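You operate a simulated robot arm through the tools that you are given. There is no shell and no other tool. Be economical: measure what you need, move in short steps, check, and stop when the job is done.

The job below is to be done with a simulated robot arm. You get a single attempt, and the scene is never put back.

JOB
Spin the salad dry and drain its water into the cup that the recipe card names.
Fine: stand the cup under the spout; shut the blue switch after. Set down upright: what you pick out. Where these are worked on the way, their far stop is far enough and under half their travel is too little: blue switch.

It is judged by the outcome, as a careful person would: the job done as asked, and still so three seconds after it is handed in. It fails if anything else is knocked over, pushed out of place, dropped, spilled or broken.

ROBOT AND FRAMES
A 7-joint arm with a two-finger parallel gripper, fixed in place. Base frame: the origin is at the foot of the arm, x ahead of it, y to its left, z up; the work surface is at about z = 920. Lengths are in mm, angles in degrees, forces in N, time in s.
With the tool pointing down near the work surface it reaches from about 280 to 680 mm from the base axis. Its first joint turns from -66.0 to 66.0 degrees. Payload 1.57 kg.
The TCP is the grasp point between the finger pads, 30 mm short of the fingertips. In the tool frame z runs along the fingers and y along their closing line. Largest opening 110 mm; finger width 24, thickness 12; the body of the gripper, 48 by 112 mm, starts 78 mm behind the TCP.
Orientation is told as [roll, pitch, yaw] about the base's x, y, z axes, in that order, counted from this pose: with the fingers straight down and closing along the base's y, the tool's x points along the base's -x, its y along +y and its z along -z.

CONTROLS
- The arm moves only by the tool servo_tool. Its argument "deltas" is one flat list of numbers, 7 for each row, row after row: the turn, a rotation vector about the tool's x, y, z in units of 90 degrees (1.0 is 90 degrees), then the shift along the tool's x, y, z in units of 400 mm (1.0 is 400 mm), then the closure, from 0 (fully open) to 1 (shut). In form: [rx, ry, rz, x, y, z, gripper, rx, ry, rz, x, y, z, gripper, ...]. A call has 1 to 20 rows; each row is the pose to reach, as a shift and turn from the pose commanded when the call began, along the tool's axes at that moment. A call with a number of a shift or a turn outside -1 to 1 is refused whole. A row lasts 0.2 s, in which the tool goes at most 50 mm and 8.6 degrees; a call with a longer step from one row to the next is refused whole, and so is a gripper value outside its range. Where a pose cannot be reached the arm comes as near as it can. A force on the tool above 90 N (or 10 N above the force at the start of the call, whichever is more), or a blocked arm, ends the call early, and 0.2 s more pass. The fingers move at their own pace (about 108 mm/s each) and stop on an object; they squeeze with about 30 N. The grip force told is the motor's: it shows also when the fingers shut on nothing. Time passes only in rows, and 0.2 s behind the last, so rows that repeat a pose let the fingers close. It gives the time, the measured TCP pose, the force on the tool (base axes), the opening and the grip force at its end, in the units of the frame above (readings bear some noise), with the torque about the TCP (base axes, N m) and any sound that the robot's microphone picked up.
- Cameras (640 x 400 px; columns grow to the right, rows downward): "scene" is fixed at [157, -384.7, 1405.2]; the picture's right is [0.85, -0.53, 0.00], its down [-0.30, -0.48, -0.82] and it looks along [0.44, 0.70, -0.57] (base axes); focal length 277 px, centre (320, 200). "wrist" rides on the gripper at [70, 16, -141] in the tool frame; the picture's right is [-0.23, 0.97, 0.00], its down [-0.86, -0.20, -0.48] and it looks along [-0.47, -0.11, 0.88] (tool axes); focal length 222 px, centre (320, 200). There is no depth. A picture from a camera that has moved, and an enlarged one, comes with that camera's place and axes in the base frame and with its lens.
- snapshot(camera): a new picture of that camera. No time passes.
- close_up(camera, box): a new picture of the part [left, top, right, bottom] of that camera's present view, enlarged. No time passes.
- close_job(): hands the job in; it is judged then, once.

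Work in short steps. Places have to be worked out from the pictures, the camera data and where the tool is seen: move nearer, look again, correct. Check each grasp and each placing, and mend what went wrong. You have 120 turns and 76 pictures in all, those below and enlarged ones among them. Open the gripper and draw the arm clear of the work before you hand the job in, unless the task says otherwise; then end with one line.

The tools are called after "Request:" as a command line: name --argument value ..., lists and objects as JSON in quotes. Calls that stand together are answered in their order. servo_tool: Moves the arm, as the interface text tells. Its arguments: {"type":"object","properties":{"deltas":{"type":"array","items":{"type":"number"}}},"required":["deltas"]} The other tools are called the same way: snapshot (camera) takes a picture; close_up (camera, box) takes an enlarged picture of a part of a camera's view; close_job () hands the job in.

At the start:

```text
t: 0.0
eef_pos: [455.1, -92.1, 1252.6]
tool_rot: [0.0, 0.0, 0.0]
contact_force: [0.1, 0.0, -0.7]
ft_torque: [-0.01, 0.01, -0.01]
grip_width: 110.0
finger_force: 0.1
```

scene: 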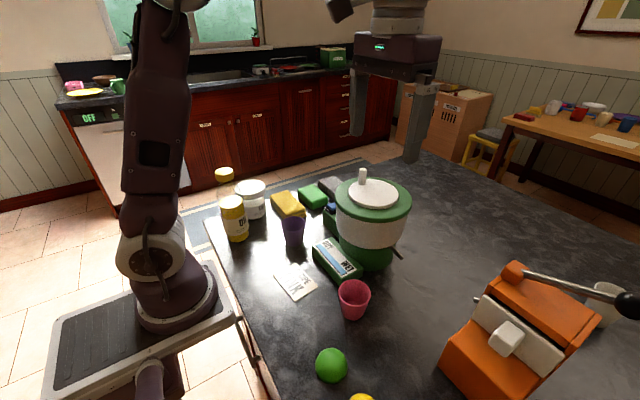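
wrist: 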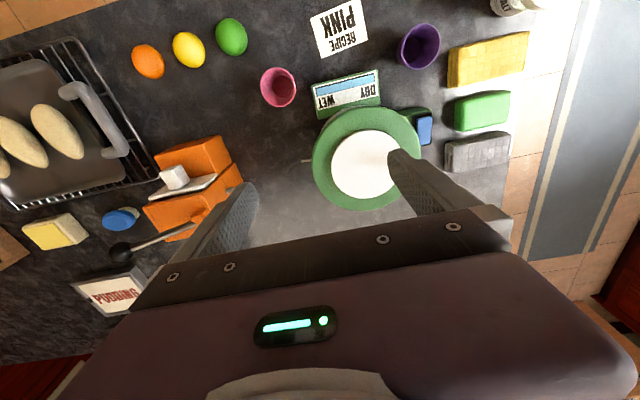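

The recipe card seems to read PINK. I'll look closer at the card, spinner, gauge and switch.

Request:
close_up --camera "scene" --box '[260, 150, 440, 330]'

Request:
close_up --camera "wrist" --box '[240, 0, 480, 220]'

```text
2.22 times, centred on (350, 240) of scene
camera zoom: at [157.0, -384.7, 1405.2], right [0.85, -0.53, 0.0], down [-0.3, -0.48, -0.82], along [0.44, 0.7, -0.57], focal length 615 px, centre (253, 111)
```

zoom: 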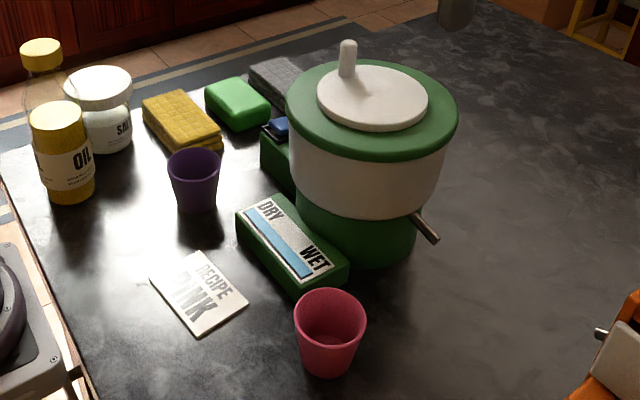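

```text
1.82 times, centred on (360, 110) of wrist
camera zoom: at [386.1, -76.5, 1393.9], right [0.23, 0.97, 0.0], down [0.86, -0.2, 0.48], along [0.47, -0.11, -0.88], focal length 404 px, centre (247, 364)
```

zoom: 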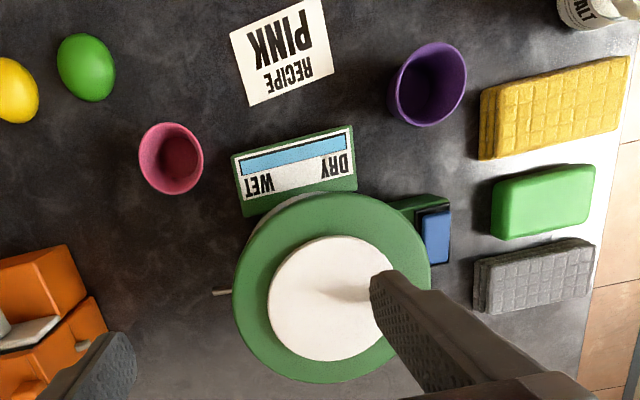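

Card says PINK. I place the pink cup at about (381,-146), rim z≈986; the spinner axis at about (509,-35), lid top 1085, crank knob around (520,17); the spout tip near (503,-137,1003). First I turn the gripper (yaw -90) in free air, away from the spinner, for an inclined side grasp from -y.

Request:
servo_tool --deltas '[0, 0, 0.09, 0.015, -0.023, 0, 0, 0, 0, 0.18, 0.03, -0.046, 0, 0, 0, 0, 0.27, 0.045, -0.069, 0, 0, 0, 0, 0.36, 0.06, -0.092, 0, 0, 0, 0, 0.45, 0.075, -0.115, 0, 0, 0, 0, 0.54, 0.09, -0.138, 0, 0, 0, 0, 0.63, 0.105, -0.161, 0, 0, 0, 0, 0.72, 0.12, -0.184, 0, 0, 0, 0, 0.81, 0.135, -0.207, 0, 0, 0, 0, 0.9, 0.15, -0.23, 0, 0, 0, 0, 1.0, 0.165, -0.25, 0, 0]'

```text
refused: row 11 steps farther than a row can; nothing moved
```

The last row's turn was slightly too long (9°); I'll spread it over 12 rows.

Request:
servo_tool --deltas '[0, 0, 0.09, 0.015, -0.023, 0, 0, 0, 0, 0.18, 0.03, -0.046, 0, 0, 0, 0, 0.27, 0.045, -0.069, 0, 0, 0, 0, 0.36, 0.06, -0.092, 0, 0, 0, 0, 0.45, 0.075, -0.115, 0, 0, 0, 0, 0.54, 0.09, -0.138, 0, 0, 0, 0, 0.63, 0.105, -0.161, 0, 0, 0, 0, 0.72, 0.12, -0.184, 0, 0, 0, 0, 0.81, 0.135, -0.207, 0, 0, 0, 0, 0.9, 0.15, -0.23, 0, 0, 0, 0, 0.96, 0.16, -0.24, 0, 0, 0, 0, 1.0, 0.165, -0.25, 0, 0]'

```text
t: 2.6
eef_pos: [388.8, -192.1, 1254.5]
tool_rot: [0.0, -0.1, -90.1]
contact_force: [-0.2, -0.7, -0.3]
ft_torque: [0.03, -0.02, -0.02]
grip_width: 110.1
finger_force: 0.0
```

Yaw is reached. Now I tilt 45° about tool y while moving back and down toward (381,-262,1150).

Request:
servo_tool --deltas '[0, 0.09, 0, -0.03, -0.003, 0.04, 0, 0, 0.18, 0, -0.06, -0.006, 0.08, 0, 0, 0.27, 0, -0.09, -0.01, 0.13, 0, 0, 0.36, 0, -0.12, -0.014, 0.18, 0, 0, 0.45, 0, -0.15, -0.018, 0.22, 0, 0, 0.5, 0, -0.175, -0.02, 0.25, 0]'

Request:
snapshot --camera "wrist"

Request:
snapshot --camera "scene"

```text
t: 4.0
eef_pos: [381.9, -259.5, 1151.4]
tool_rot: [0.5, 44.8, -90.0]
contact_force: [-0.7, -0.4, 0.3]
ft_torque: [-0.02, 0.01, -0.03]
grip_width: 110.1
finger_force: 0.0
```

```text
71 pictures are left
camera wrist: at [397.1, -310.0, 1300.6], right [0.97, -0.17, -0.15], down [-0.2, -0.94, -0.26], along [-0.1, 0.29, -0.95], focal length 222 px, centre (320, 200)
```

wrist: 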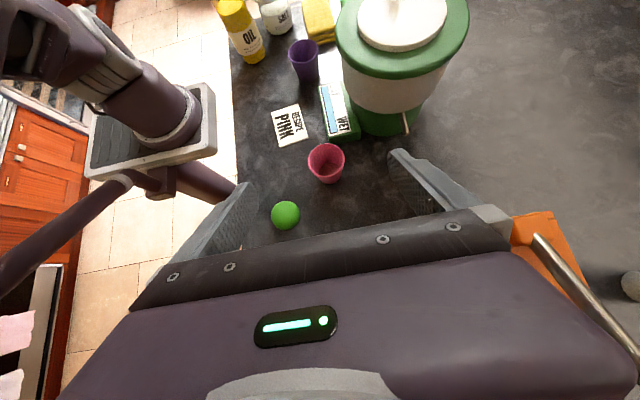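

```text
70 pictures are left
```

scene: 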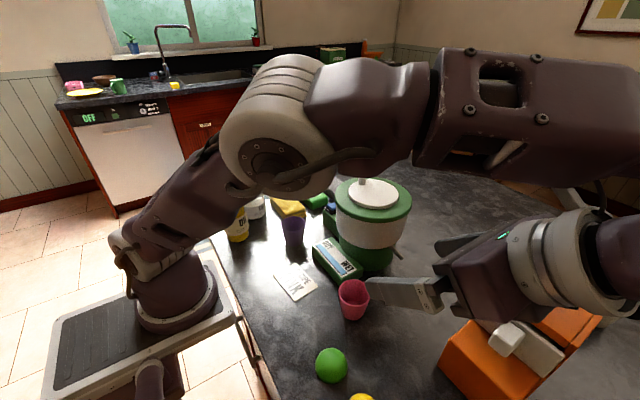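

The 45° wrist would come near the orange press's lever (~(535,-315,1105)), so I'll swing the approach 30° (from -x,-y) and make it steeper, about 35°. First the swing about vertical.

Request:
servo_tool --deltas '[-0.059, 0, 0.059, 0, 0, 0, 0, -0.118, 0, 0.118, 0, 0, 0, 0, -0.177, 0, 0.177, 0, 0, 0, 0, -0.2357, 0, 0.2357, 0, 0, 0, 0]'

Request:
servo_tool --deltas '[0, -0.055, 0, 0, 0, 0, 0, 0, -0.111, 0, 0, 0, 0, 0]'

Request:
snapshot --camera "wrist"

```text
t: 5.0
eef_pos: [381.0, -261.2, 1152.2]
tool_rot: [0.0, 45.0, -120.1]
contact_force: [-0.1, -0.6, -0.1]
ft_torque: [0.01, -0.01, 0.0]
grip_width: 109.9
finger_force: 0.1
```

```text
t: 5.6
eef_pos: [382.0, -262.0, 1151.5]
tool_rot: [0.0, 34.8, -120.0]
contact_force: [-0.2, 0.1, -0.3]
ft_torque: [-0.01, -0.01, 0.03]
grip_width: 110.0
finger_force: 0.1
```

```text
69 pictures are left
camera wrist: at [383.6, -291.3, 1308.1], right [0.75, -0.65, -0.13], down [-0.66, -0.74, -0.1], along [-0.03, 0.16, -0.99], focal length 222 px, centre (320, 200)
```

wrist: 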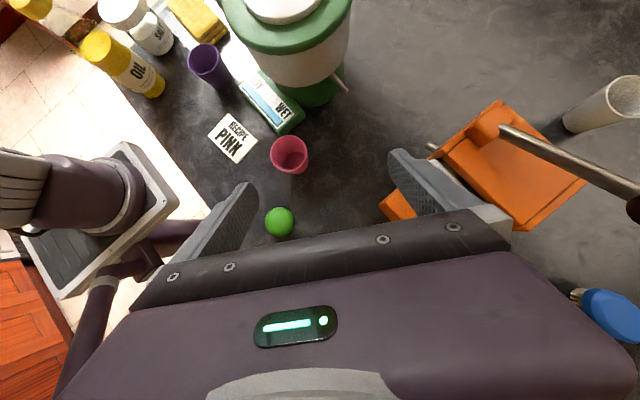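

Cup seen at about (383,-151). I move to a standoff 110 mm behind it along the tool axis, then look again.

Request:
servo_tool --deltas '[0, 0, 0, -0.019, -0.0345, 0.064, 0, 0, 0, 0, -0.038, -0.069, 0.128, 0, 0, 0, 0, -0.057, -0.1035, 0.192, 0, 0, 0, 0, -0.076, -0.138, 0.255, 0]'

Request:
snapshot --camera "wrist"

Request:
snapshot --camera "scene"

```text
t: 6.6
eef_pos: [348.6, -205.1, 1052.1]
tool_rot: [0.0, 35.0, -119.8]
contact_force: [0.4, 0.0, 0.0]
ft_torque: [-0.02, 0.01, -0.03]
grip_width: 109.9
finger_force: 0.1
```

```text
68 pictures are left
camera wrist: at [350.2, -234.9, 1207.3], right [0.75, -0.65, -0.13], down [-0.66, -0.75, -0.1], along [-0.03, 0.16, -0.99], focal length 222 px, centre (320, 200)
```

wrist: 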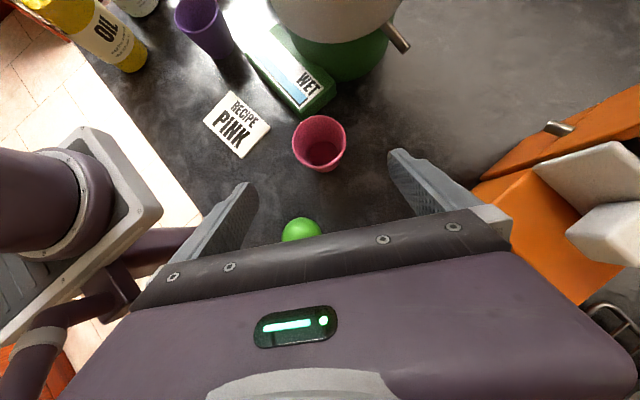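

```text
67 pictures are left
```

scene: 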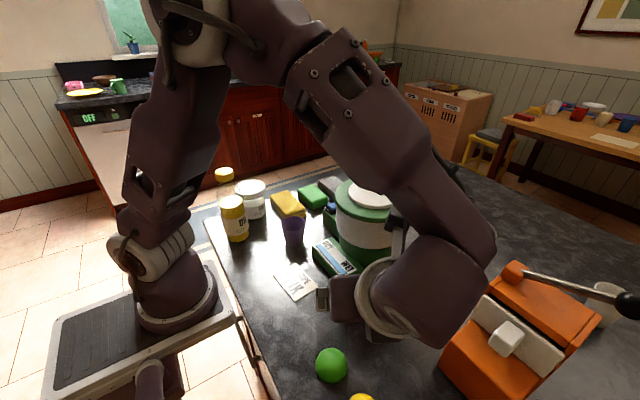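

Cup confirmed at (383,-151). I advance along the tool axis so the fingers straddle it at z≈960.

Request:
servo_tool --deltas '[0, 0, 0, 0, 0.002, 0.07, 0, 0, 0, 0, 0, 0.004, 0.14, 0, 0, 0, 0, 0, 0.007, 0.21, 0, 0, 0, 0, 0, 0.007, 0.28, 0]'

Request:
snapshot --camera "wrist"

```text
t: 7.6
eef_pos: [386.4, -152.5, 958.5]
tool_rot: [0.1, 35.1, -119.9]
contact_force: [-0.5, 0.1, -0.7]
ft_torque: [-0.03, -0.04, -0.02]
grip_width: 109.8
finger_force: 0.1
```

```text
66 pictures are left
camera wrist: at [388.5, -181.7, 1114.1], right [0.75, -0.65, -0.13], down [-0.66, -0.75, -0.1], along [-0.03, 0.16, -0.99], focal length 222 px, centre (320, 200)
```

wrist: 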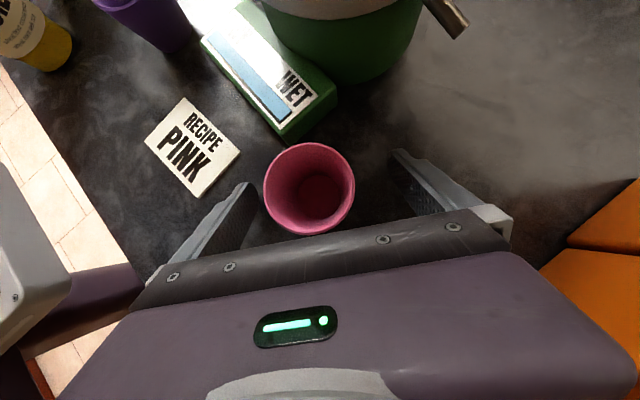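

The cup is well inside the fingers. Closing on it.

Request:
servo_tool --deltas '[0, 0, 0, 0, 0, 0, 0.3, 0, 0, 0, 0, 0, 0, 0.45, 0, 0, 0, 0, 0, 0, 0.6, 0, 0, 0, 0, 0, 0, 0.7, 0, 0, 0, 0, 0, 0, 0.8, 0, 0, 0, 0, 0, 0, 0.8]'

Request:
snapshot --camera "wrist"

```text
t: 9.0
eef_pos: [385.0, -151.8, 958.0]
tool_rot: [-0.1, 35.0, -119.9]
contact_force: [0.8, 0.3, 0.2]
ft_torque: [-0.02, 0.01, 0.01]
grip_width: 58.3
finger_force: 30.4
```

```text
65 pictures are left
camera wrist: at [388.5, -182.0, 1114.4], right [0.75, -0.65, -0.13], down [-0.66, -0.75, -0.1], along [-0.03, 0.16, -0.99], focal length 222 px, centre (320, 200)
```

wrist: 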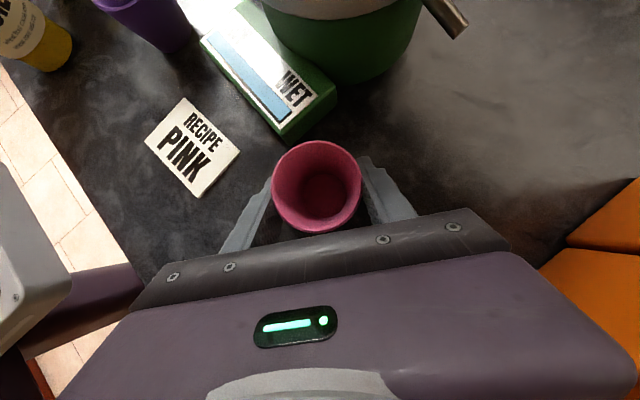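

Cup held (58 mm). I lift 10 mm, check, then traverse in front of the spinner at y≈-160, staying clear of the orange press.

Request:
servo_tool --deltas '[0, 0, 0, 0.0143, 0, -0.0205, 0.8, 0, 0, 0, 0.04, 0.065, -0.002, 0.8, 0, 0, 0, 0.066, 0.13, 0.016, 0.8, 0, 0, 0, 0.092, 0.195, 0.034, 0.8]'

Request:
snapshot --camera "wrist"

Request:
snapshot --camera "scene"

```text
t: 10.0
eef_pos: [472.4, -158.6, 969.8]
tool_rot: [-0.1, 35.0, -119.9]
contact_force: [-0.3, 0.1, 0.6]
ft_torque: [-0.02, 0.02, -0.01]
grip_width: 58.2
finger_force: 30.5
```

```text
64 pictures are left
camera wrist: at [475.0, -187.7, 1125.0], right [0.75, -0.65, -0.13], down [-0.66, -0.74, -0.1], along [-0.03, 0.16, -0.99], focal length 222 px, centre (320, 200)
```

wrist: 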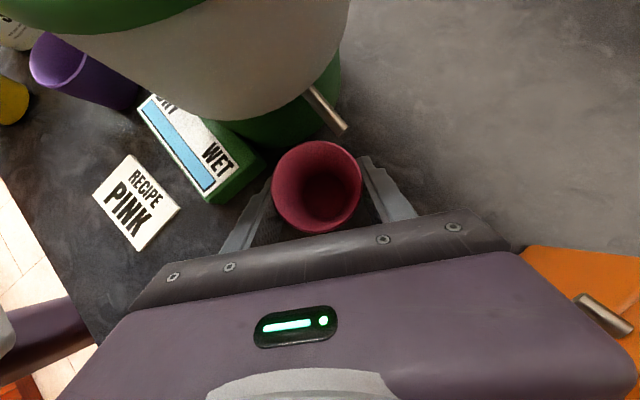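

```text
63 pictures are left
```

scene: 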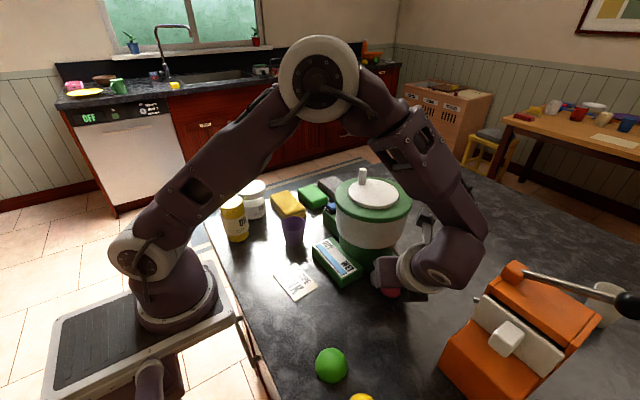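

Spout tip reads ≈(505,-143,998). I lower so the cup is only ~3 mm up, then slide it in slowly so the mouth is under the spout tip.

Request:
servo_tool --deltas '[0, 0, 0, -0.0115, 0, 0.0164, 0.8, 0, 0, 0, 0.0, 0.01, 0.025, 0.8, 0, 0, 0, 0.013, 0.02, 0.0335, 0.8, 0, 0, 0, 0.028, 0.034, 0.044, 0.8, 0, 0, 0, 0.043, 0.047, 0.0544, 0.8]'

Request:
snapshot --camera "wrist"

Request:
close_up --camera "scene" --box '[300, 180, 480, 320]'

```text
t: 11.2
eef_pos: [501.5, -142.8, 960.8]
tool_rot: [0.0, 35.0, -120.0]
contact_force: [0.0, -0.1, -0.5]
ft_torque: [-0.01, 0.0, -0.01]
grip_width: 58.1
finger_force: 30.0
```

```text
62 pictures are left
camera wrist: at [503.9, -173.2, 1116.8], right [0.75, -0.65, -0.13], down [-0.66, -0.74, -0.1], along [-0.03, 0.16, -0.99], focal length 222 px, centre (320, 200)
```

wrist: 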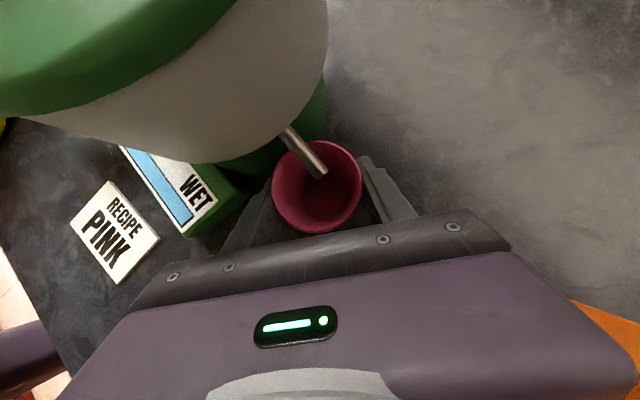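

```text
2.86 times, centred on (390, 250) of scene
camera zoom: at [157.0, -384.7, 1405.2], right [0.85, -0.53, 0.0], down [-0.3, -0.48, -0.82], along [0.44, 0.7, -0.57], focal length 791 px, centre (120, 57)
```

zoom: 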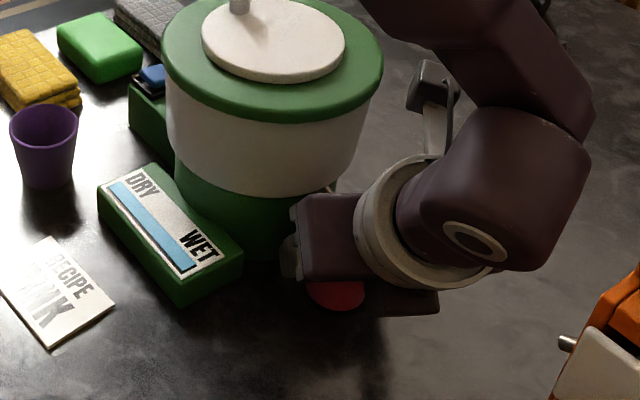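

The spout tip lies over the cup mouth; I nudge 5 mm in +x to centre, set it down, and open the fingers partway.

Request:
servo_tool --deltas '[0, 0, 0, 0.005, 0.011, 0.0036, 0.8, 0, 0, 0, 0.0015, 0.011, 0.0086, 0.8, 0, 0, 0, 0.0015, 0.011, 0.0086, 0.8, 0, 0, 0, 0.0015, 0.011, 0.0086, 0.4, 0, 0, 0, 0.0015, 0.011, 0.0086, 0.3, 0, 0, 0, 0.0015, 0.011, 0.0086, 0.25]'

Request:
snapshot --camera "wrist"

```text
t: 12.6
eef_pos: [505.6, -144.8, 958.9]
tool_rot: [0.0, 35.0, -119.9]
contact_force: [-0.4, -0.6, 0.8]
ft_torque: [-0.01, 0.0, 0.0]
grip_width: 82.7
finger_force: 0.0
```

```text
60 pictures are left
camera wrist: at [508.5, -173.8, 1115.0], right [0.75, -0.65, -0.13], down [-0.66, -0.75, -0.1], along [-0.03, 0.16, -0.99], focal length 222 px, centre (320, 200)
```

wrist: 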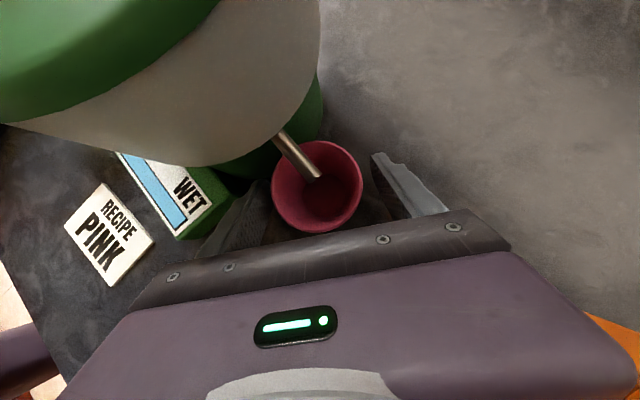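

The cup stands centred under the spout. I back out along the tool axis.

Request:
servo_tool --deltas '[0, 0, 0, 0, 0, -0.05, 0.25, 0, 0, 0, 0, 0, -0.12, 0.25, 0, 0, 0, 0, 0, -0.22, 0.25, 0, 0, 0, 0, 0, -0.34, 0.25, 0, 0, 0, 0, 0, -0.46, 0.25]'

Request:
snapshot --camera "wrist"

Request:
close_up --camera "scene" --box '[300, 180, 480, 320]'

```text
t: 13.8
eef_pos: [452.7, -240.2, 1112.2]
tool_rot: [-0.1, 35.0, -120.0]
contact_force: [-0.4, -1.1, -0.1]
ft_torque: [-0.01, 0.0, -0.01]
grip_width: 82.3
finger_force: 0.0
```

```text
59 pictures are left
camera wrist: at [454.7, -269.8, 1267.5], right [0.75, -0.65, -0.13], down [-0.66, -0.74, -0.1], along [-0.03, 0.16, -0.99], focal length 222 px, centre (320, 200)
```

wrist: 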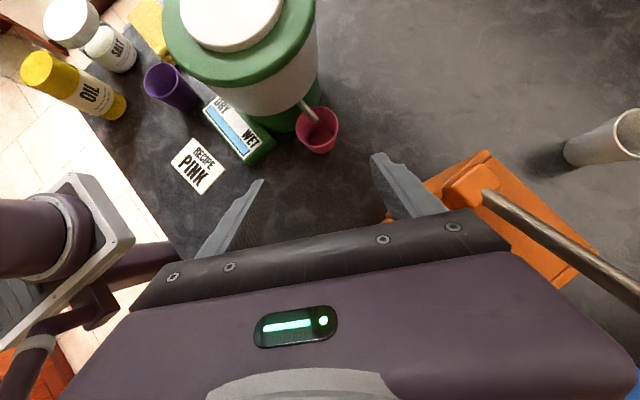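

```text
2.86 times, centred on (390, 250) of scene
camera zoom: at [157.0, -384.7, 1405.2], right [0.85, -0.53, 0.0], down [-0.3, -0.48, -0.82], along [0.44, 0.7, -0.57], focal length 791 px, centre (120, 57)
```

zoom: 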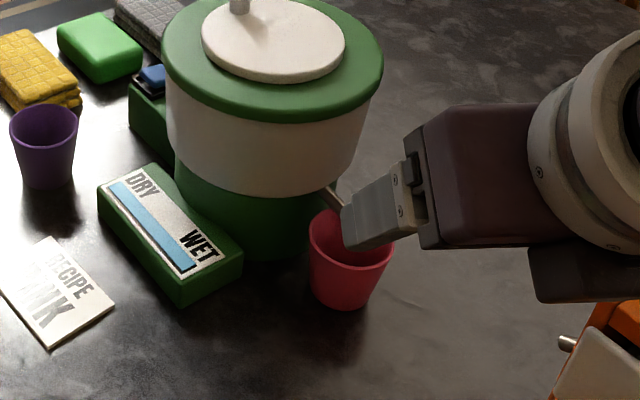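

Cup is standing free under the spout. Now I raise and straighten the tool to vertical to view the crank and the blue switch.

Request:
servo_tool --deltas '[0, -0.0778, 0, 0.057, -0.01, -0.0515, 0, 0, -0.1556, 0, 0.114, -0.02, -0.103, 0, 0, -0.2334, 0, 0.171, -0.03, -0.1545, 0, 0, -0.3112, 0, 0.228, -0.04, -0.206, 0, 0, -0.389, 0, 0.286, -0.05, -0.2575, 0]'

Request:
servo_tool --deltas '[0, 0, -0.083, 0, 0, 0, 0, 0, 0, -0.166, 0, 0, 0, 0, 0, 0, -0.25, 0, 0, 0, 0, 0, 0, -0.333, 0, 0, 0, 0]'

Request:
close_up --camera "scene" --box '[310, 160, 420, 250]'

```text
t: 15.0
eef_pos: [454.0, -195.6, 1262.8]
tool_rot: [0.1, -0.1, -120.0]
contact_force: [0.1, -0.2, -0.1]
ft_torque: [-0.02, -0.01, 0.05]
grip_width: 110.0
finger_force: 0.0
```

```text
t: 16.0
eef_pos: [452.2, -193.9, 1260.7]
tool_rot: [0.0, 0.0, -89.8]
contact_force: [-0.1, 0.5, 0.0]
ft_torque: [-0.03, 0.03, 0.02]
grip_width: 110.0
finger_force: 0.1
```

```text
4.44 times, centred on (365, 205) of scene
camera zoom: at [157.0, -384.7, 1405.2], right [0.85, -0.53, 0.0], down [-0.3, -0.48, -0.82], along [0.44, 0.7, -0.57], focal length 1230 px, centre (120, 178)
```

zoom: 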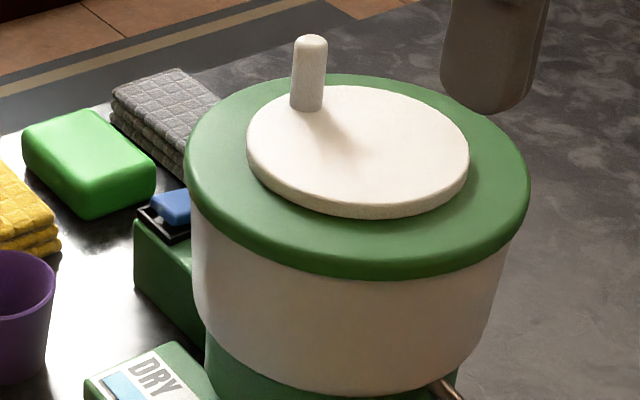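

I estimate the crank axis at (509.5,-34), knob at about (515,10), its top z≈1124, orbit radius ~43. I move above for a top view to refine and to see the switch.

Request:
servo_tool --deltas '[0, 0, 0, 0.095, 0.0525, 0.017, 0, 0, 0, 0, 0.19, 0.105, 0.034, 0, 0, 0, 0, 0.285, 0.1575, 0.052, 0]'

Request:
snapshot --camera "wrist"

```text
t: 16.8
eef_pos: [516.4, -81.1, 1238.5]
tool_rot: [0.0, 0.0, -89.9]
contact_force: [-0.4, 0.8, -0.1]
ft_torque: [0.0, 0.01, 0.04]
grip_width: 110.0
finger_force: 0.0
```

```text
56 pictures are left
camera wrist: at [532.9, -11.4, 1379.2], right [0.97, -0.23, 0.0], down [-0.2, -0.86, 0.48], along [-0.11, -0.47, -0.88], focal length 222 px, centre (320, 200)
```

wrist: 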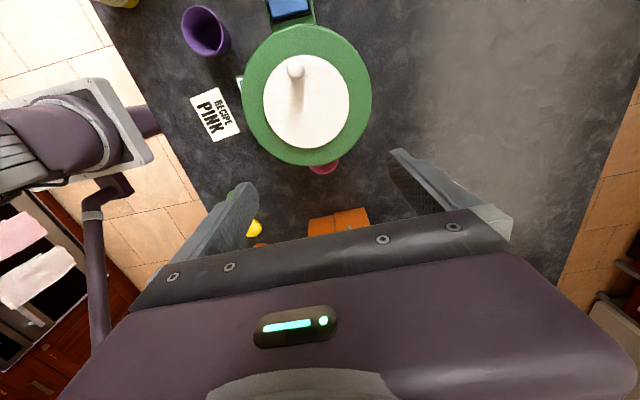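

Both views agree: axis ≈(510,-33), knob ≈(513,8). I go over the knob and descend with fingers partly open, closing line along x.

Request:
servo_tool --deltas '[0, 0, 0, 0.11, -0.004, 0, 0.4, 0, 0, 0, 0.2225, -0.0075, 0.03, 0.4, 0, 0, 0, 0.2225, -0.0075, 0.12, 0.4, 0, 0, 0, 0.2225, -0.0075, 0.2, 0.4, 0, 0, 0, 0.2225, -0.0075, 0.26, 0.4, 0, 0, 0, 0.2225, -0.0075, 0.2975, 0.4]'

Request:
close_up --camera "scene" --box '[310, 150, 430, 250]'

Request:
snapshot --camera "wrist"

```text
t: 18.2
eef_pos: [515.2, 6.2, 1119.7]
tool_rot: [0.2, -0.1, -89.8]
contact_force: [-0.9, 1.7, 24.1]
ft_torque: [-0.15, 0.94, -0.03]
grip_width: 66.8
finger_force: 0.2
```

```text
4.00 times, centred on (370, 200) of scene
camera zoom: at [156.6, -384.6, 1405.3], right [0.85, -0.53, 0.0], down [-0.3, -0.48, -0.82], along [0.44, 0.7, -0.57], focal length 1107 px, centre (120, 200)
```

zoom: 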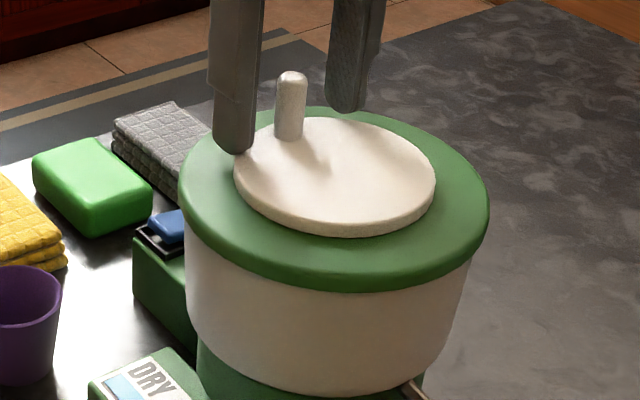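

```text
54 pictures are left
camera wrist: at [530.3, 75.9, 1262.0], right [0.97, -0.23, 0.0], down [-0.2, -0.86, 0.48], along [-0.11, -0.47, -0.88], focal length 222 px, centre (320, 200)
```

wrist: 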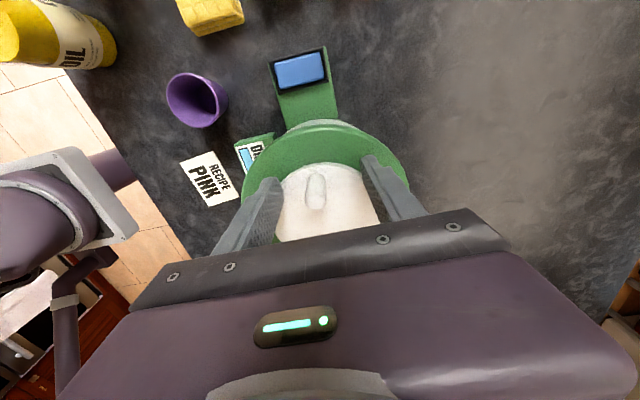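

Left fingertip touches the disc (24 N); I raise 6 mm then close on the knob.

Request:
servo_tool --deltas '[0, 0, 0, 0, 0, -0.013, 0.4, 0, 0, 0, 0, 0, -0.016, 0.6, 0, 0, 0, 0, 0, -0.016, 0.75, 0, 0, 0, 0, 0, -0.016, 0.9, 0, 0, 0, 0, 0, -0.016, 1.0, 0, 0, 0, 0, 0, -0.016, 1.0]'

Request:
close_up --camera "scene" --box '[310, 150, 430, 250]'

```text
t: 19.6
eef_pos: [513.8, 6.0, 1126.9]
tool_rot: [0.0, 0.0, -89.9]
contact_force: [-0.2, 1.3, -2.9]
ft_torque: [0.08, -0.04, 0.01]
grip_width: 15.7
finger_force: 31.4
```

```text
4.00 times, centred on (370, 200) of scene
camera zoom: at [157.0, -384.7, 1405.2], right [0.85, -0.53, 0.0], down [-0.3, -0.48, -0.82], along [0.44, 0.7, -0.57], focal length 1107 px, centre (120, 200)
```

zoom: 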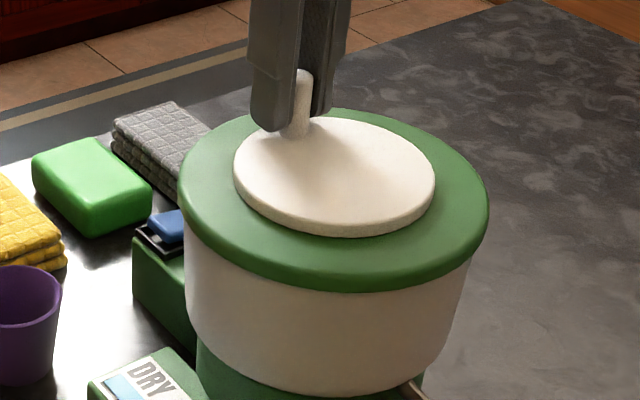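

Knob gripped (15.7 mm). A test turn of 30° clockwise about (510,-34), radius 40, watching force and gauge.

Request:
servo_tool --deltas '[0, 0, 0, -0.0033, 0.017, -0.016, 1.0, 0, 0, 0, -0.0095, 0.0335, -0.016, 1.0, 0, 0, 0, -0.0185, 0.0488, -0.016, 1.0]'

Request:
close_up --camera "scene" --box '[300, 150, 430, 290]'

```text
t: 20.4
eef_pos: [533.3, 0.8, 1133.2]
tool_rot: [0.0, 0.0, -90.0]
contact_force: [-4.7, 2.3, -2.4]
ft_torque: [-0.1, 0.19, -0.26]
grip_width: 15.7
finger_force: 31.4
```

```text
2.86 times, centred on (365, 220) of scene
camera zoom: at [156.8, -384.6, 1405.2], right [0.85, -0.53, 0.0], down [-0.3, -0.48, -0.82], along [0.44, 0.7, -0.57], focal length 791 px, centre (191, 143)
```

zoom: 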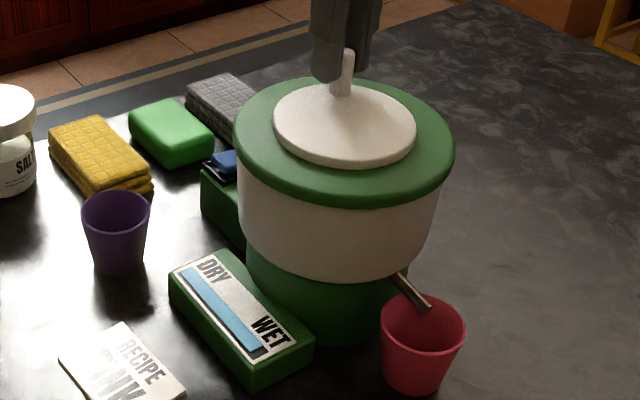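

The crank turns with ~5 N. The z had crept up 6 mm (my repeated offset); I lower that back and make a full clockwise turn.

Request:
servo_tool --deltas '[0, 0, 0, -0.025, 0.0244, 0.01, 1, 0, 0, 0, -0.0568, 0.0388, 0.016, 1, 0, 0, 0, -0.0915, 0.0414, 0.016, 1, 0, 0, 0, -0.1253, 0.032, 0.016, 1, 0, 0, 0, -0.1535, 0.0115, 0.016, 1, 0, 0, 0, -0.1733, -0.0173, 0.016, 1, 0, 0, 0, -0.1818, -0.051, 0.016, 1, 0, 0, 0, -0.1785, -0.0858, 0.016, 1, 0, 0, 0, -0.1633, -0.1173, 0.016, 1, 0, 0, 0, -0.1383, -0.1416, 0.016, 1, 0, 0, 0, -0.1065, -0.156, 0.016, 1, 0, 0, 0, -0.0718, -0.1586, 0.016, 1, 0, 0, 0, -0.0381, -0.1491, 0.016, 1, 0, 0, 0, -0.0096, -0.1289, 0.016, 1, 0, 0, 0, 0.0099, -0.0999, 0.016, 1, 0, 0, 0, 0.0186, -0.0661, 0.016, 1, 0, 0, 0, 0.0151, -0.0314, 0.016, 1, 0, 0, 0, 0, 0, 0.016, 1]'

Request:
close_up --camera "scene" --box '[300, 150, 430, 290]'

```text
t: 24.2
eef_pos: [532.0, 2.7, 1124.6]
tool_rot: [-0.2, 0.2, -90.0]
contact_force: [-5.0, 3.3, -4.7]
ft_torque: [0.01, -0.32, -0.25]
grip_width: 15.9
finger_force: 31.3
```

```text
2.86 times, centred on (365, 220) of scene
camera zoom: at [156.9, -384.6, 1405.2], right [0.85, -0.53, 0.0], down [-0.3, -0.48, -0.82], along [0.44, 0.7, -0.57], focal length 791 px, centre (191, 143)
```

zoom: 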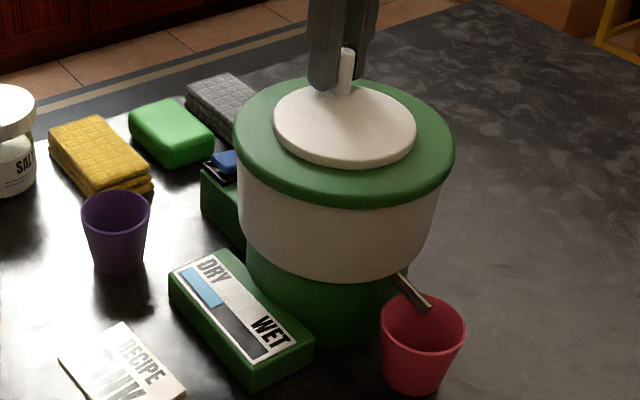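

The gauge dropped by about half in one turn, no water has spilled. One more full turn.

Request:
servo_tool --deltas '[0, 0, 0, -0.025, 0.0244, 0, 1, 0, 0, 0, -0.0568, 0.0388, 0, 1, 0, 0, 0, -0.0915, 0.0414, 0, 1, 0, 0, 0, -0.1253, 0.032, 0, 1, 0, 0, 0, -0.1535, 0.0115, 0, 1, 0, 0, 0, -0.1733, -0.0173, 0, 1, 0, 0, 0, -0.1818, -0.051, 0, 1, 0, 0, 0, -0.1785, -0.0858, 0, 1, 0, 0, 0, -0.1633, -0.1173, 0, 1, 0, 0, 0, -0.1383, -0.1416, 0, 1, 0, 0, 0, -0.1065, -0.156, 0, 1, 0, 0, 0, -0.0718, -0.1586, 0, 1, 0, 0, 0, -0.0381, -0.1491, 0, 1, 0, 0, 0, -0.0096, -0.1289, 0, 1, 0, 0, 0, 0.0099, -0.0999, 0, 1, 0, 0, 0, 0.0186, -0.0661, 0, 1, 0, 0, 0, 0.0151, -0.0314, 0, 1, 0, 0, 0, 0, 0, 0, 1]'

Request:
close_up --camera "scene" --box '[300, 150, 430, 290]'

```text
t: 28.0
eef_pos: [532.3, 0.6, 1126.3]
tool_rot: [-0.2, 0.1, -90.0]
contact_force: [-4.3, 2.6, -5.0]
ft_torque: [0.0, -0.12, -0.24]
grip_width: 15.8
finger_force: 31.6
```

```text
2.86 times, centred on (365, 220) of scene
camera zoom: at [156.9, -384.6, 1405.2], right [0.85, -0.53, 0.0], down [-0.3, -0.48, -0.82], along [0.44, 0.7, -0.57], focal length 791 px, centre (191, 143)
```

zoom: 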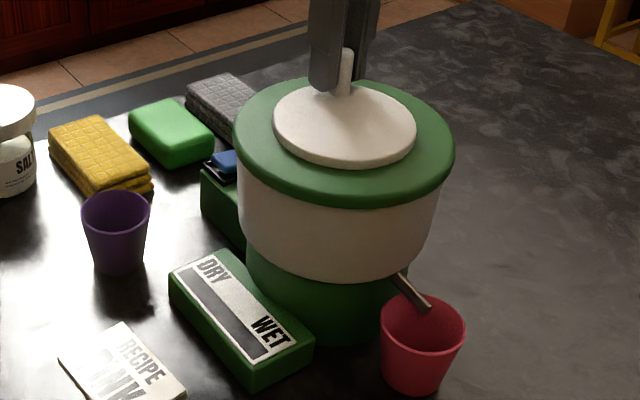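

Gauge is empty of water: dry. I release the knob, rise, and look at the blue switch.

Request:
servo_tool --deltas '[0, 0, 0, 0, 0, 0, 0.7, 0, 0, 0, 0, 0, 0, 0.5, 0, 0, 0, 0, 0, 0, 0.4, 0, 0, 0, 0, 0, -0.1, 0.4, 0, 0, 0, 0, 0, -0.2, 0.4, 0, 0, 0, 0.05, -0.05, -0.25, 0.4]'

Request:
close_up --camera "wrist" --box '[200, 0, 420, 180]'

Request:
close_up --camera "scene" --box '[305, 180, 365, 240]'

```text
t: 29.4
eef_pos: [512.6, 22.0, 1229.5]
tool_rot: [-0.1, -0.1, -90.0]
contact_force: [0.2, 0.9, 0.4]
ft_torque: [0.0, -0.01, 0.01]
grip_width: 65.9
finger_force: 0.1
```

```text
2.22 times, centred on (310, 90) of wrist
camera zoom: at [529.9, 90.6, 1369.3], right [0.97, -0.23, 0.0], down [-0.2, -0.86, 0.48], along [-0.11, -0.47, -0.88], focal length 494 px, centre (342, 444)
```

zoom: 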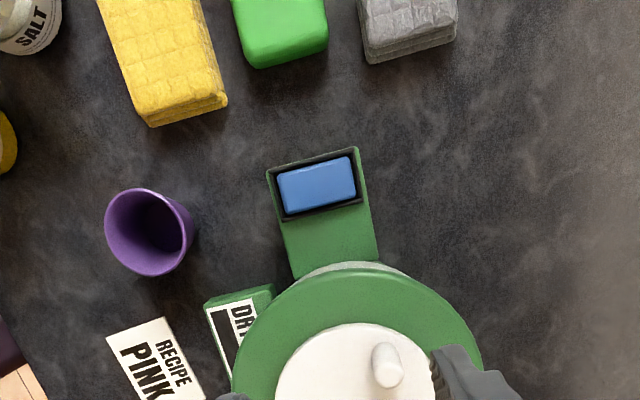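

```text
6.67 times, centred on (335, 210) of scene
camera zoom: at [156.9, -384.7, 1405.2], right [0.85, -0.53, 0.0], down [-0.3, -0.48, -0.82], along [0.44, 0.7, -0.57], focal length 1846 px, centre (220, 133)
```

zoom: 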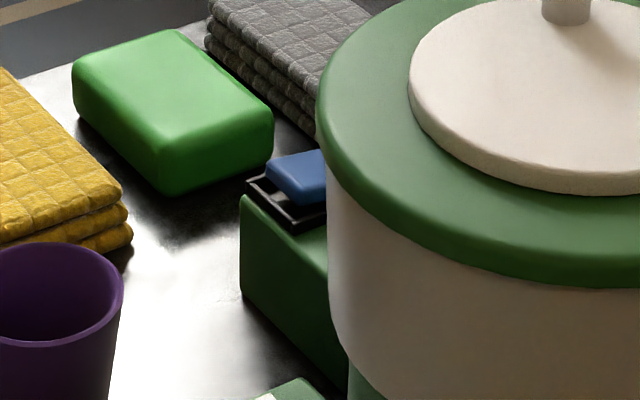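

The switch is a rocker, long axis along x, centre ≈(511,88). I'll view it from a lower slant on the +y side to judge its tilt.

Request:
servo_tool --deltas '[0, 0, 0, 0.12, 0, 0, 0.4, 0, 0, 0, 0.24, 0, 0, 0.4, 0, 0, 0, 0.36, 0, 0.05, 0.4, 0, 0, 0, 0.45, 0, 0.13, 0.4, 0, 0, 0, 0.495, 0, 0.23, 0.4, 0, 0, 0, 0.495, 0, 0.35, 0.4, 0, 0, 0, 0.495, 0, 0.46, 0.4]'

Request:
snapshot --camera "wrist"

```text
refused: row 3 steps farther than a row can; nothing moved
```

```text
47 pictures are left
camera wrist: at [529.9, 90.6, 1369.3], right [0.97, -0.23, 0.0], down [-0.2, -0.86, 0.48], along [-0.11, -0.47, -0.88], focal length 222 px, centre (320, 200)
```

wrist: 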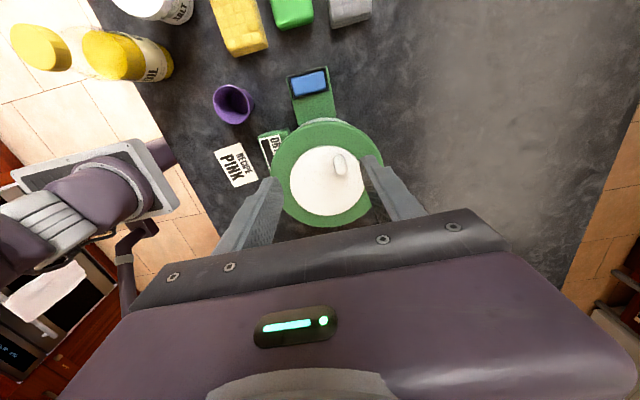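

A step was a bit long; same path with shorter steps.

Request:
servo_tool --deltas '[0, 0, 0, 0.12, 0, 0, 0.4, 0, 0, 0, 0.24, 0, 0, 0.4, 0, 0, 0, 0.34, 0, 0.05, 0.4, 0, 0, 0, 0.42, 0, 0.13, 0.4, 0, 0, 0, 0.48, 0, 0.22, 0.4, 0, 0, 0, 0.495, 0, 0.33, 0.4, 0, 0, 0, 0.495, 0, 0.45, 0.4]'

Request:
close_up --camera "wrist" --box '[180, 0, 460, 180]'

```text
t: 31.0
eef_pos: [511.2, 220.6, 1045.5]
tool_rot: [0.0, 0.0, -89.9]
contact_force: [0.7, 1.5, 0.0]
ft_torque: [0.0, 0.01, 0.02]
grip_width: 65.9
finger_force: 0.0
```

```text
2.22 times, centred on (320, 90) of wrist
camera zoom: at [528.0, 289.0, 1186.0], right [0.97, -0.23, 0.0], down [-0.2, -0.86, 0.48], along [-0.11, -0.47, -0.88], focal length 494 px, centre (320, 444)
```

zoom: 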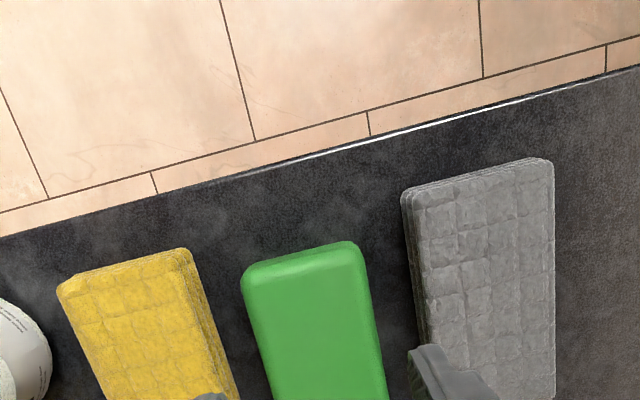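

Request:
snapshot --camera "wrist"

```text
45 pictures are left
camera wrist: at [528.0, 289.0, 1186.0], right [0.97, -0.23, 0.0], down [-0.2, -0.86, 0.48], along [-0.11, -0.47, -0.88], focal length 222 px, centre (320, 200)
```

wrist: 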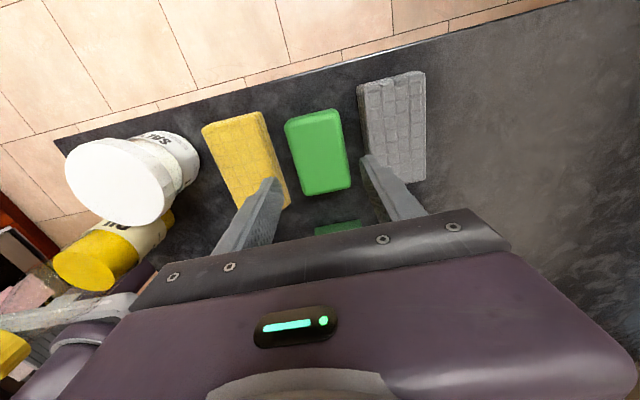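

The hand blocks that area from here. The scene close-up shows the -x end of the rocker standing proud of its frame, and overhead geometry puts the rocker at x 484–538, y 75–99. I move above the -x end with the gripper shut, staying clear of the lid.

Request:
servo_tool --deltas '[0, 0, 0, -0.083, -0.009, 0, 0.7, 0, 0, 0, -0.166, -0.018, 0, 1, 0, 0, 0, -0.25, -0.027, 0, 1, 0, 0, 0, -0.3333, -0.0375, 0, 1, 0, 0, 0, -0.3333, -0.0375, 0.05, 1]'

Request:
close_up --camera "scene" --box '[300, 160, 380, 240]'

Request:
snapshot --camera "wrist"

```text
t: 32.2
eef_pos: [497.0, 85.7, 1027.0]
tool_rot: [-0.1, -0.1, -89.9]
contact_force: [0.2, 0.9, -0.3]
ft_torque: [0.02, 0.0, -0.01]
grip_width: 0.0
finger_force: 21.1
```

```text
5.00 times, centred on (340, 200) of scene
camera zoom: at [157.0, -384.7, 1405.2], right [0.85, -0.53, 0.0], down [-0.3, -0.48, -0.82], along [0.44, 0.7, -0.57], focal length 1384 px, centre (220, 200)
```

zoom: 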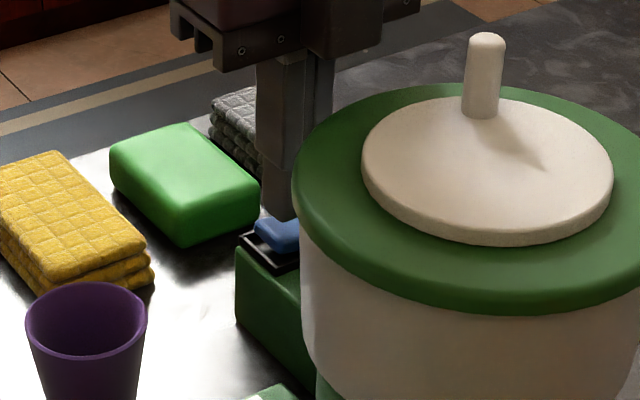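

```text
43 pictures are left
camera wrist: at [513.9, 154.8, 1166.7], right [0.97, -0.23, 0.0], down [-0.2, -0.86, 0.48], along [-0.11, -0.47, -0.88], focal length 222 px, centre (320, 200)
```

wrist: 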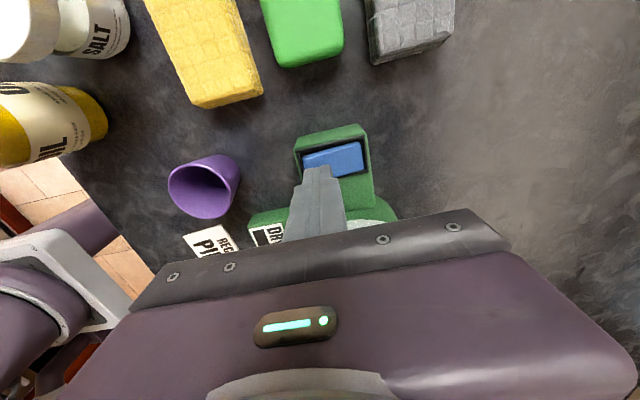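

Zoom on the switch from the wrist for its tilt.

Request:
close_up --camera "wrist" --box '[280, 110, 390, 200]'

```text
4.44 times, centred on (335, 155) of wrist
camera zoom: at [513.9, 154.8, 1166.7], right [0.97, -0.23, 0.0], down [-0.2, -0.86, 0.48], along [-0.11, -0.47, -0.88], focal length 987 px, centre (253, 400)
```

zoom: 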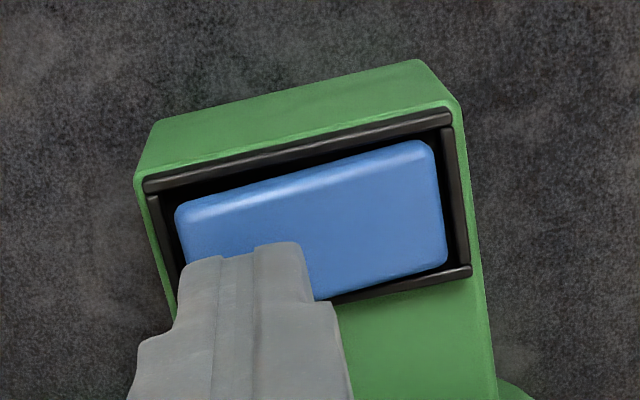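

The -x end sits higher (gap to frame larger in this view), so I press there, descending slowly with force monitoring.

Request:
servo_tool --deltas '[0, 0, 0, 0, 0, 0.01, 1, 0, 0, 0, 0, 0, 0.02, 1, 0, 0, 0, 0, 0, 0.03, 1, 0, 0, 0, 0, 0, 0.04, 1, 0, 0, 0, 0, 0, 0.05, 1]'

Request:
close_up --camera "wrist" --box '[280, 110, 390, 200]'

```text
t: 33.4
eef_pos: [498.0, 86.0, 1013.2]
tool_rot: [0.1, 0.1, -90.0]
contact_force: [-14.9, 0.3, 32.2]
ft_torque: [-0.04, 0.1, 0.01]
grip_width: 0.0
finger_force: 20.7
stopped in row 5: the force on the tool passed its limit at 100 N (the readings are from after the stop); the commanded pose is now the measured one
```

```text
4.44 times, centred on (335, 155) of wrist
camera zoom: at [513.3, 154.1, 1153.8], right [0.97, -0.23, 0.0], down [-0.2, -0.86, 0.48], along [-0.1, -0.46, -0.88], focal length 987 px, centre (253, 400)
```

zoom: 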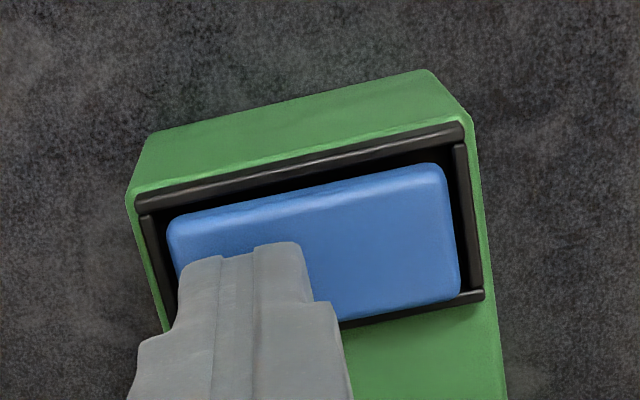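

The rocker has tipped to the other side (its +x end now higher). I check the spout and cup.

Request:
close_up --camera "scene" --box '[300, 180, 430, 310]'

```text
3.08 times, centred on (365, 245) of scene
camera zoom: at [156.0, -384.8, 1405.3], right [0.85, -0.53, 0.0], down [-0.3, -0.48, -0.82], along [0.44, 0.7, -0.57], focal length 852 px, centre (182, 62)
```

zoom: 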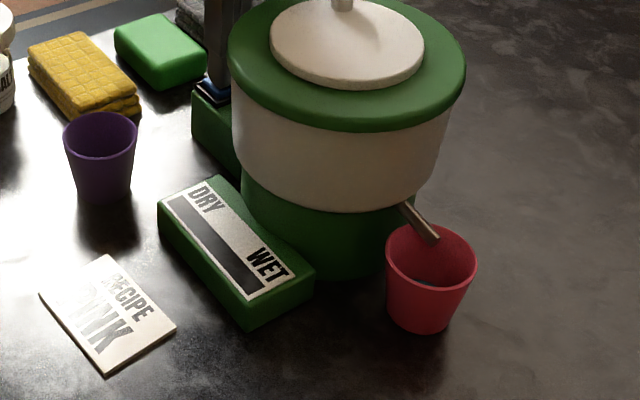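

Water is collecting in the cup. I lift off, shift above the +x end, and wait while it drains.

Request:
servo_tool --deltas '[0, 0, 0, 0, 0, -0.04, 1, 0, 0, 0, 0, 0.035, -0.05, 1, 0, 0, 0, 0, 0.0725, -0.05, 1, 0, 0, 0, 0, 0.0725, -0.05, 1, 0, 0, 0, 0, 0.0725, -0.05, 1]'

Request:
close_up --camera "scene" --box '[380, 230, 440, 290]'

Request:
close_up --camera "wrist" --box '[260, 90, 390, 200]'

```text
t: 34.6
eef_pos: [526.0, 86.1, 1030.5]
tool_rot: [0.2, 0.0, -89.9]
contact_force: [-0.6, -0.1, 0.4]
ft_torque: [0.0, 0.01, -0.02]
grip_width: 0.0
finger_force: 21.3
```

```text
6.67 times, centred on (410, 260) of scene
camera zoom: at [157.0, -384.7, 1405.2], right [0.85, -0.53, 0.0], down [-0.3, -0.48, -0.82], along [0.44, 0.7, -0.57], focal length 1846 px, centre (-280, -200)
```

zoom: 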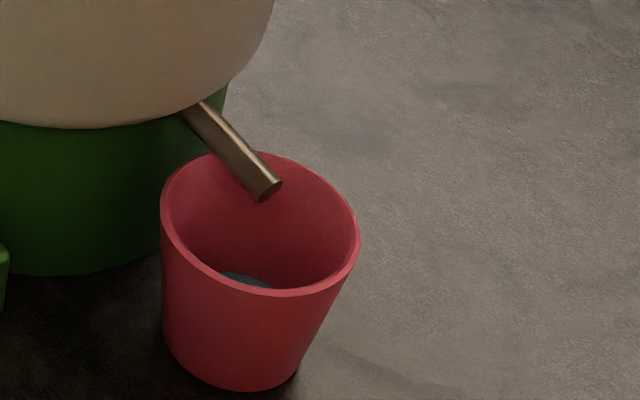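

```text
3.64 times, centred on (325, 145) of wrist
camera zoom: at [542.2, 154.5, 1171.4], right [0.97, -0.23, 0.0], down [-0.2, -0.86, 0.48], along [-0.11, -0.46, -0.88], focal length 808 px, centre (302, 400)
```

zoom: 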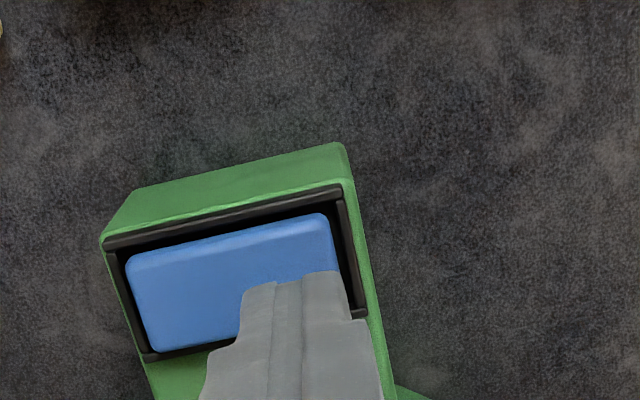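

I wait two seconds to see whether the water level changes.

Request:
servo_tool --deltas '[0, 0, 0, 0, 0, 0, 1, 0, 0, 0, 0, 0, 0, 1, 0, 0, 0, 0, 0, 0, 1, 0, 0, 0, 0, 0, 0, 1, 0, 0, 0, 0, 0, 0, 1, 0, 0, 0, 0, 0, 0, 1, 0, 0, 0, 0, 0, 0, 1, 0, 0, 0, 0, 0, 0, 1, 0, 0, 0, 0, 0, 0, 1, 0, 0, 0, 0, 0, 0, 1]'

Request:
close_up --camera "scene" --box '[380, 230, 440, 290]'

Request:
close_up --camera "scene" --box '[305, 180, 365, 240]'

```text
t: 36.8
eef_pos: [526.4, 85.9, 1030.2]
tool_rot: [0.2, 0.1, -89.9]
contact_force: [-0.4, -0.3, -0.8]
ft_torque: [0.01, -0.02, 0.03]
grip_width: 0.1
finger_force: 20.4
```

```text
6.67 times, centred on (410, 260) of scene
camera zoom: at [157.0, -384.7, 1405.2], right [0.85, -0.53, 0.0], down [-0.3, -0.48, -0.82], along [0.44, 0.7, -0.57], focal length 1846 px, centre (-280, -200)
```

zoom: 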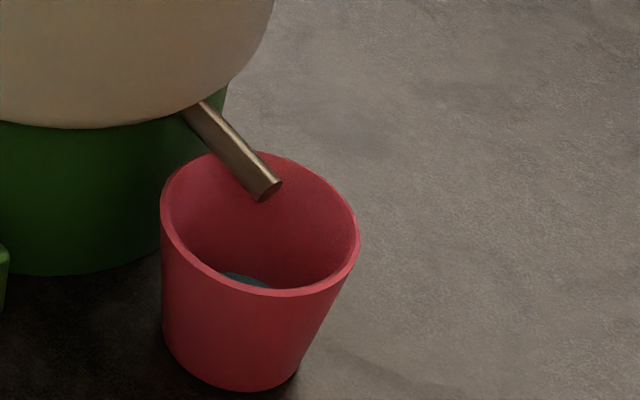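

```text
6.67 times, centred on (335, 210) of scene
camera zoom: at [157.0, -384.7, 1405.2], right [0.85, -0.53, 0.0], down [-0.3, -0.48, -0.82], along [0.44, 0.7, -0.57], focal length 1846 px, centre (220, 133)
```

zoom: 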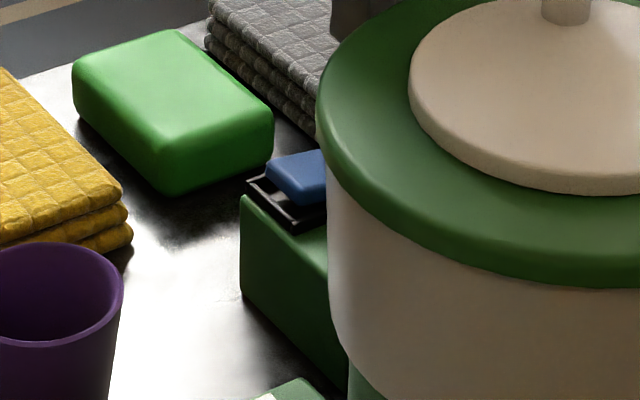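

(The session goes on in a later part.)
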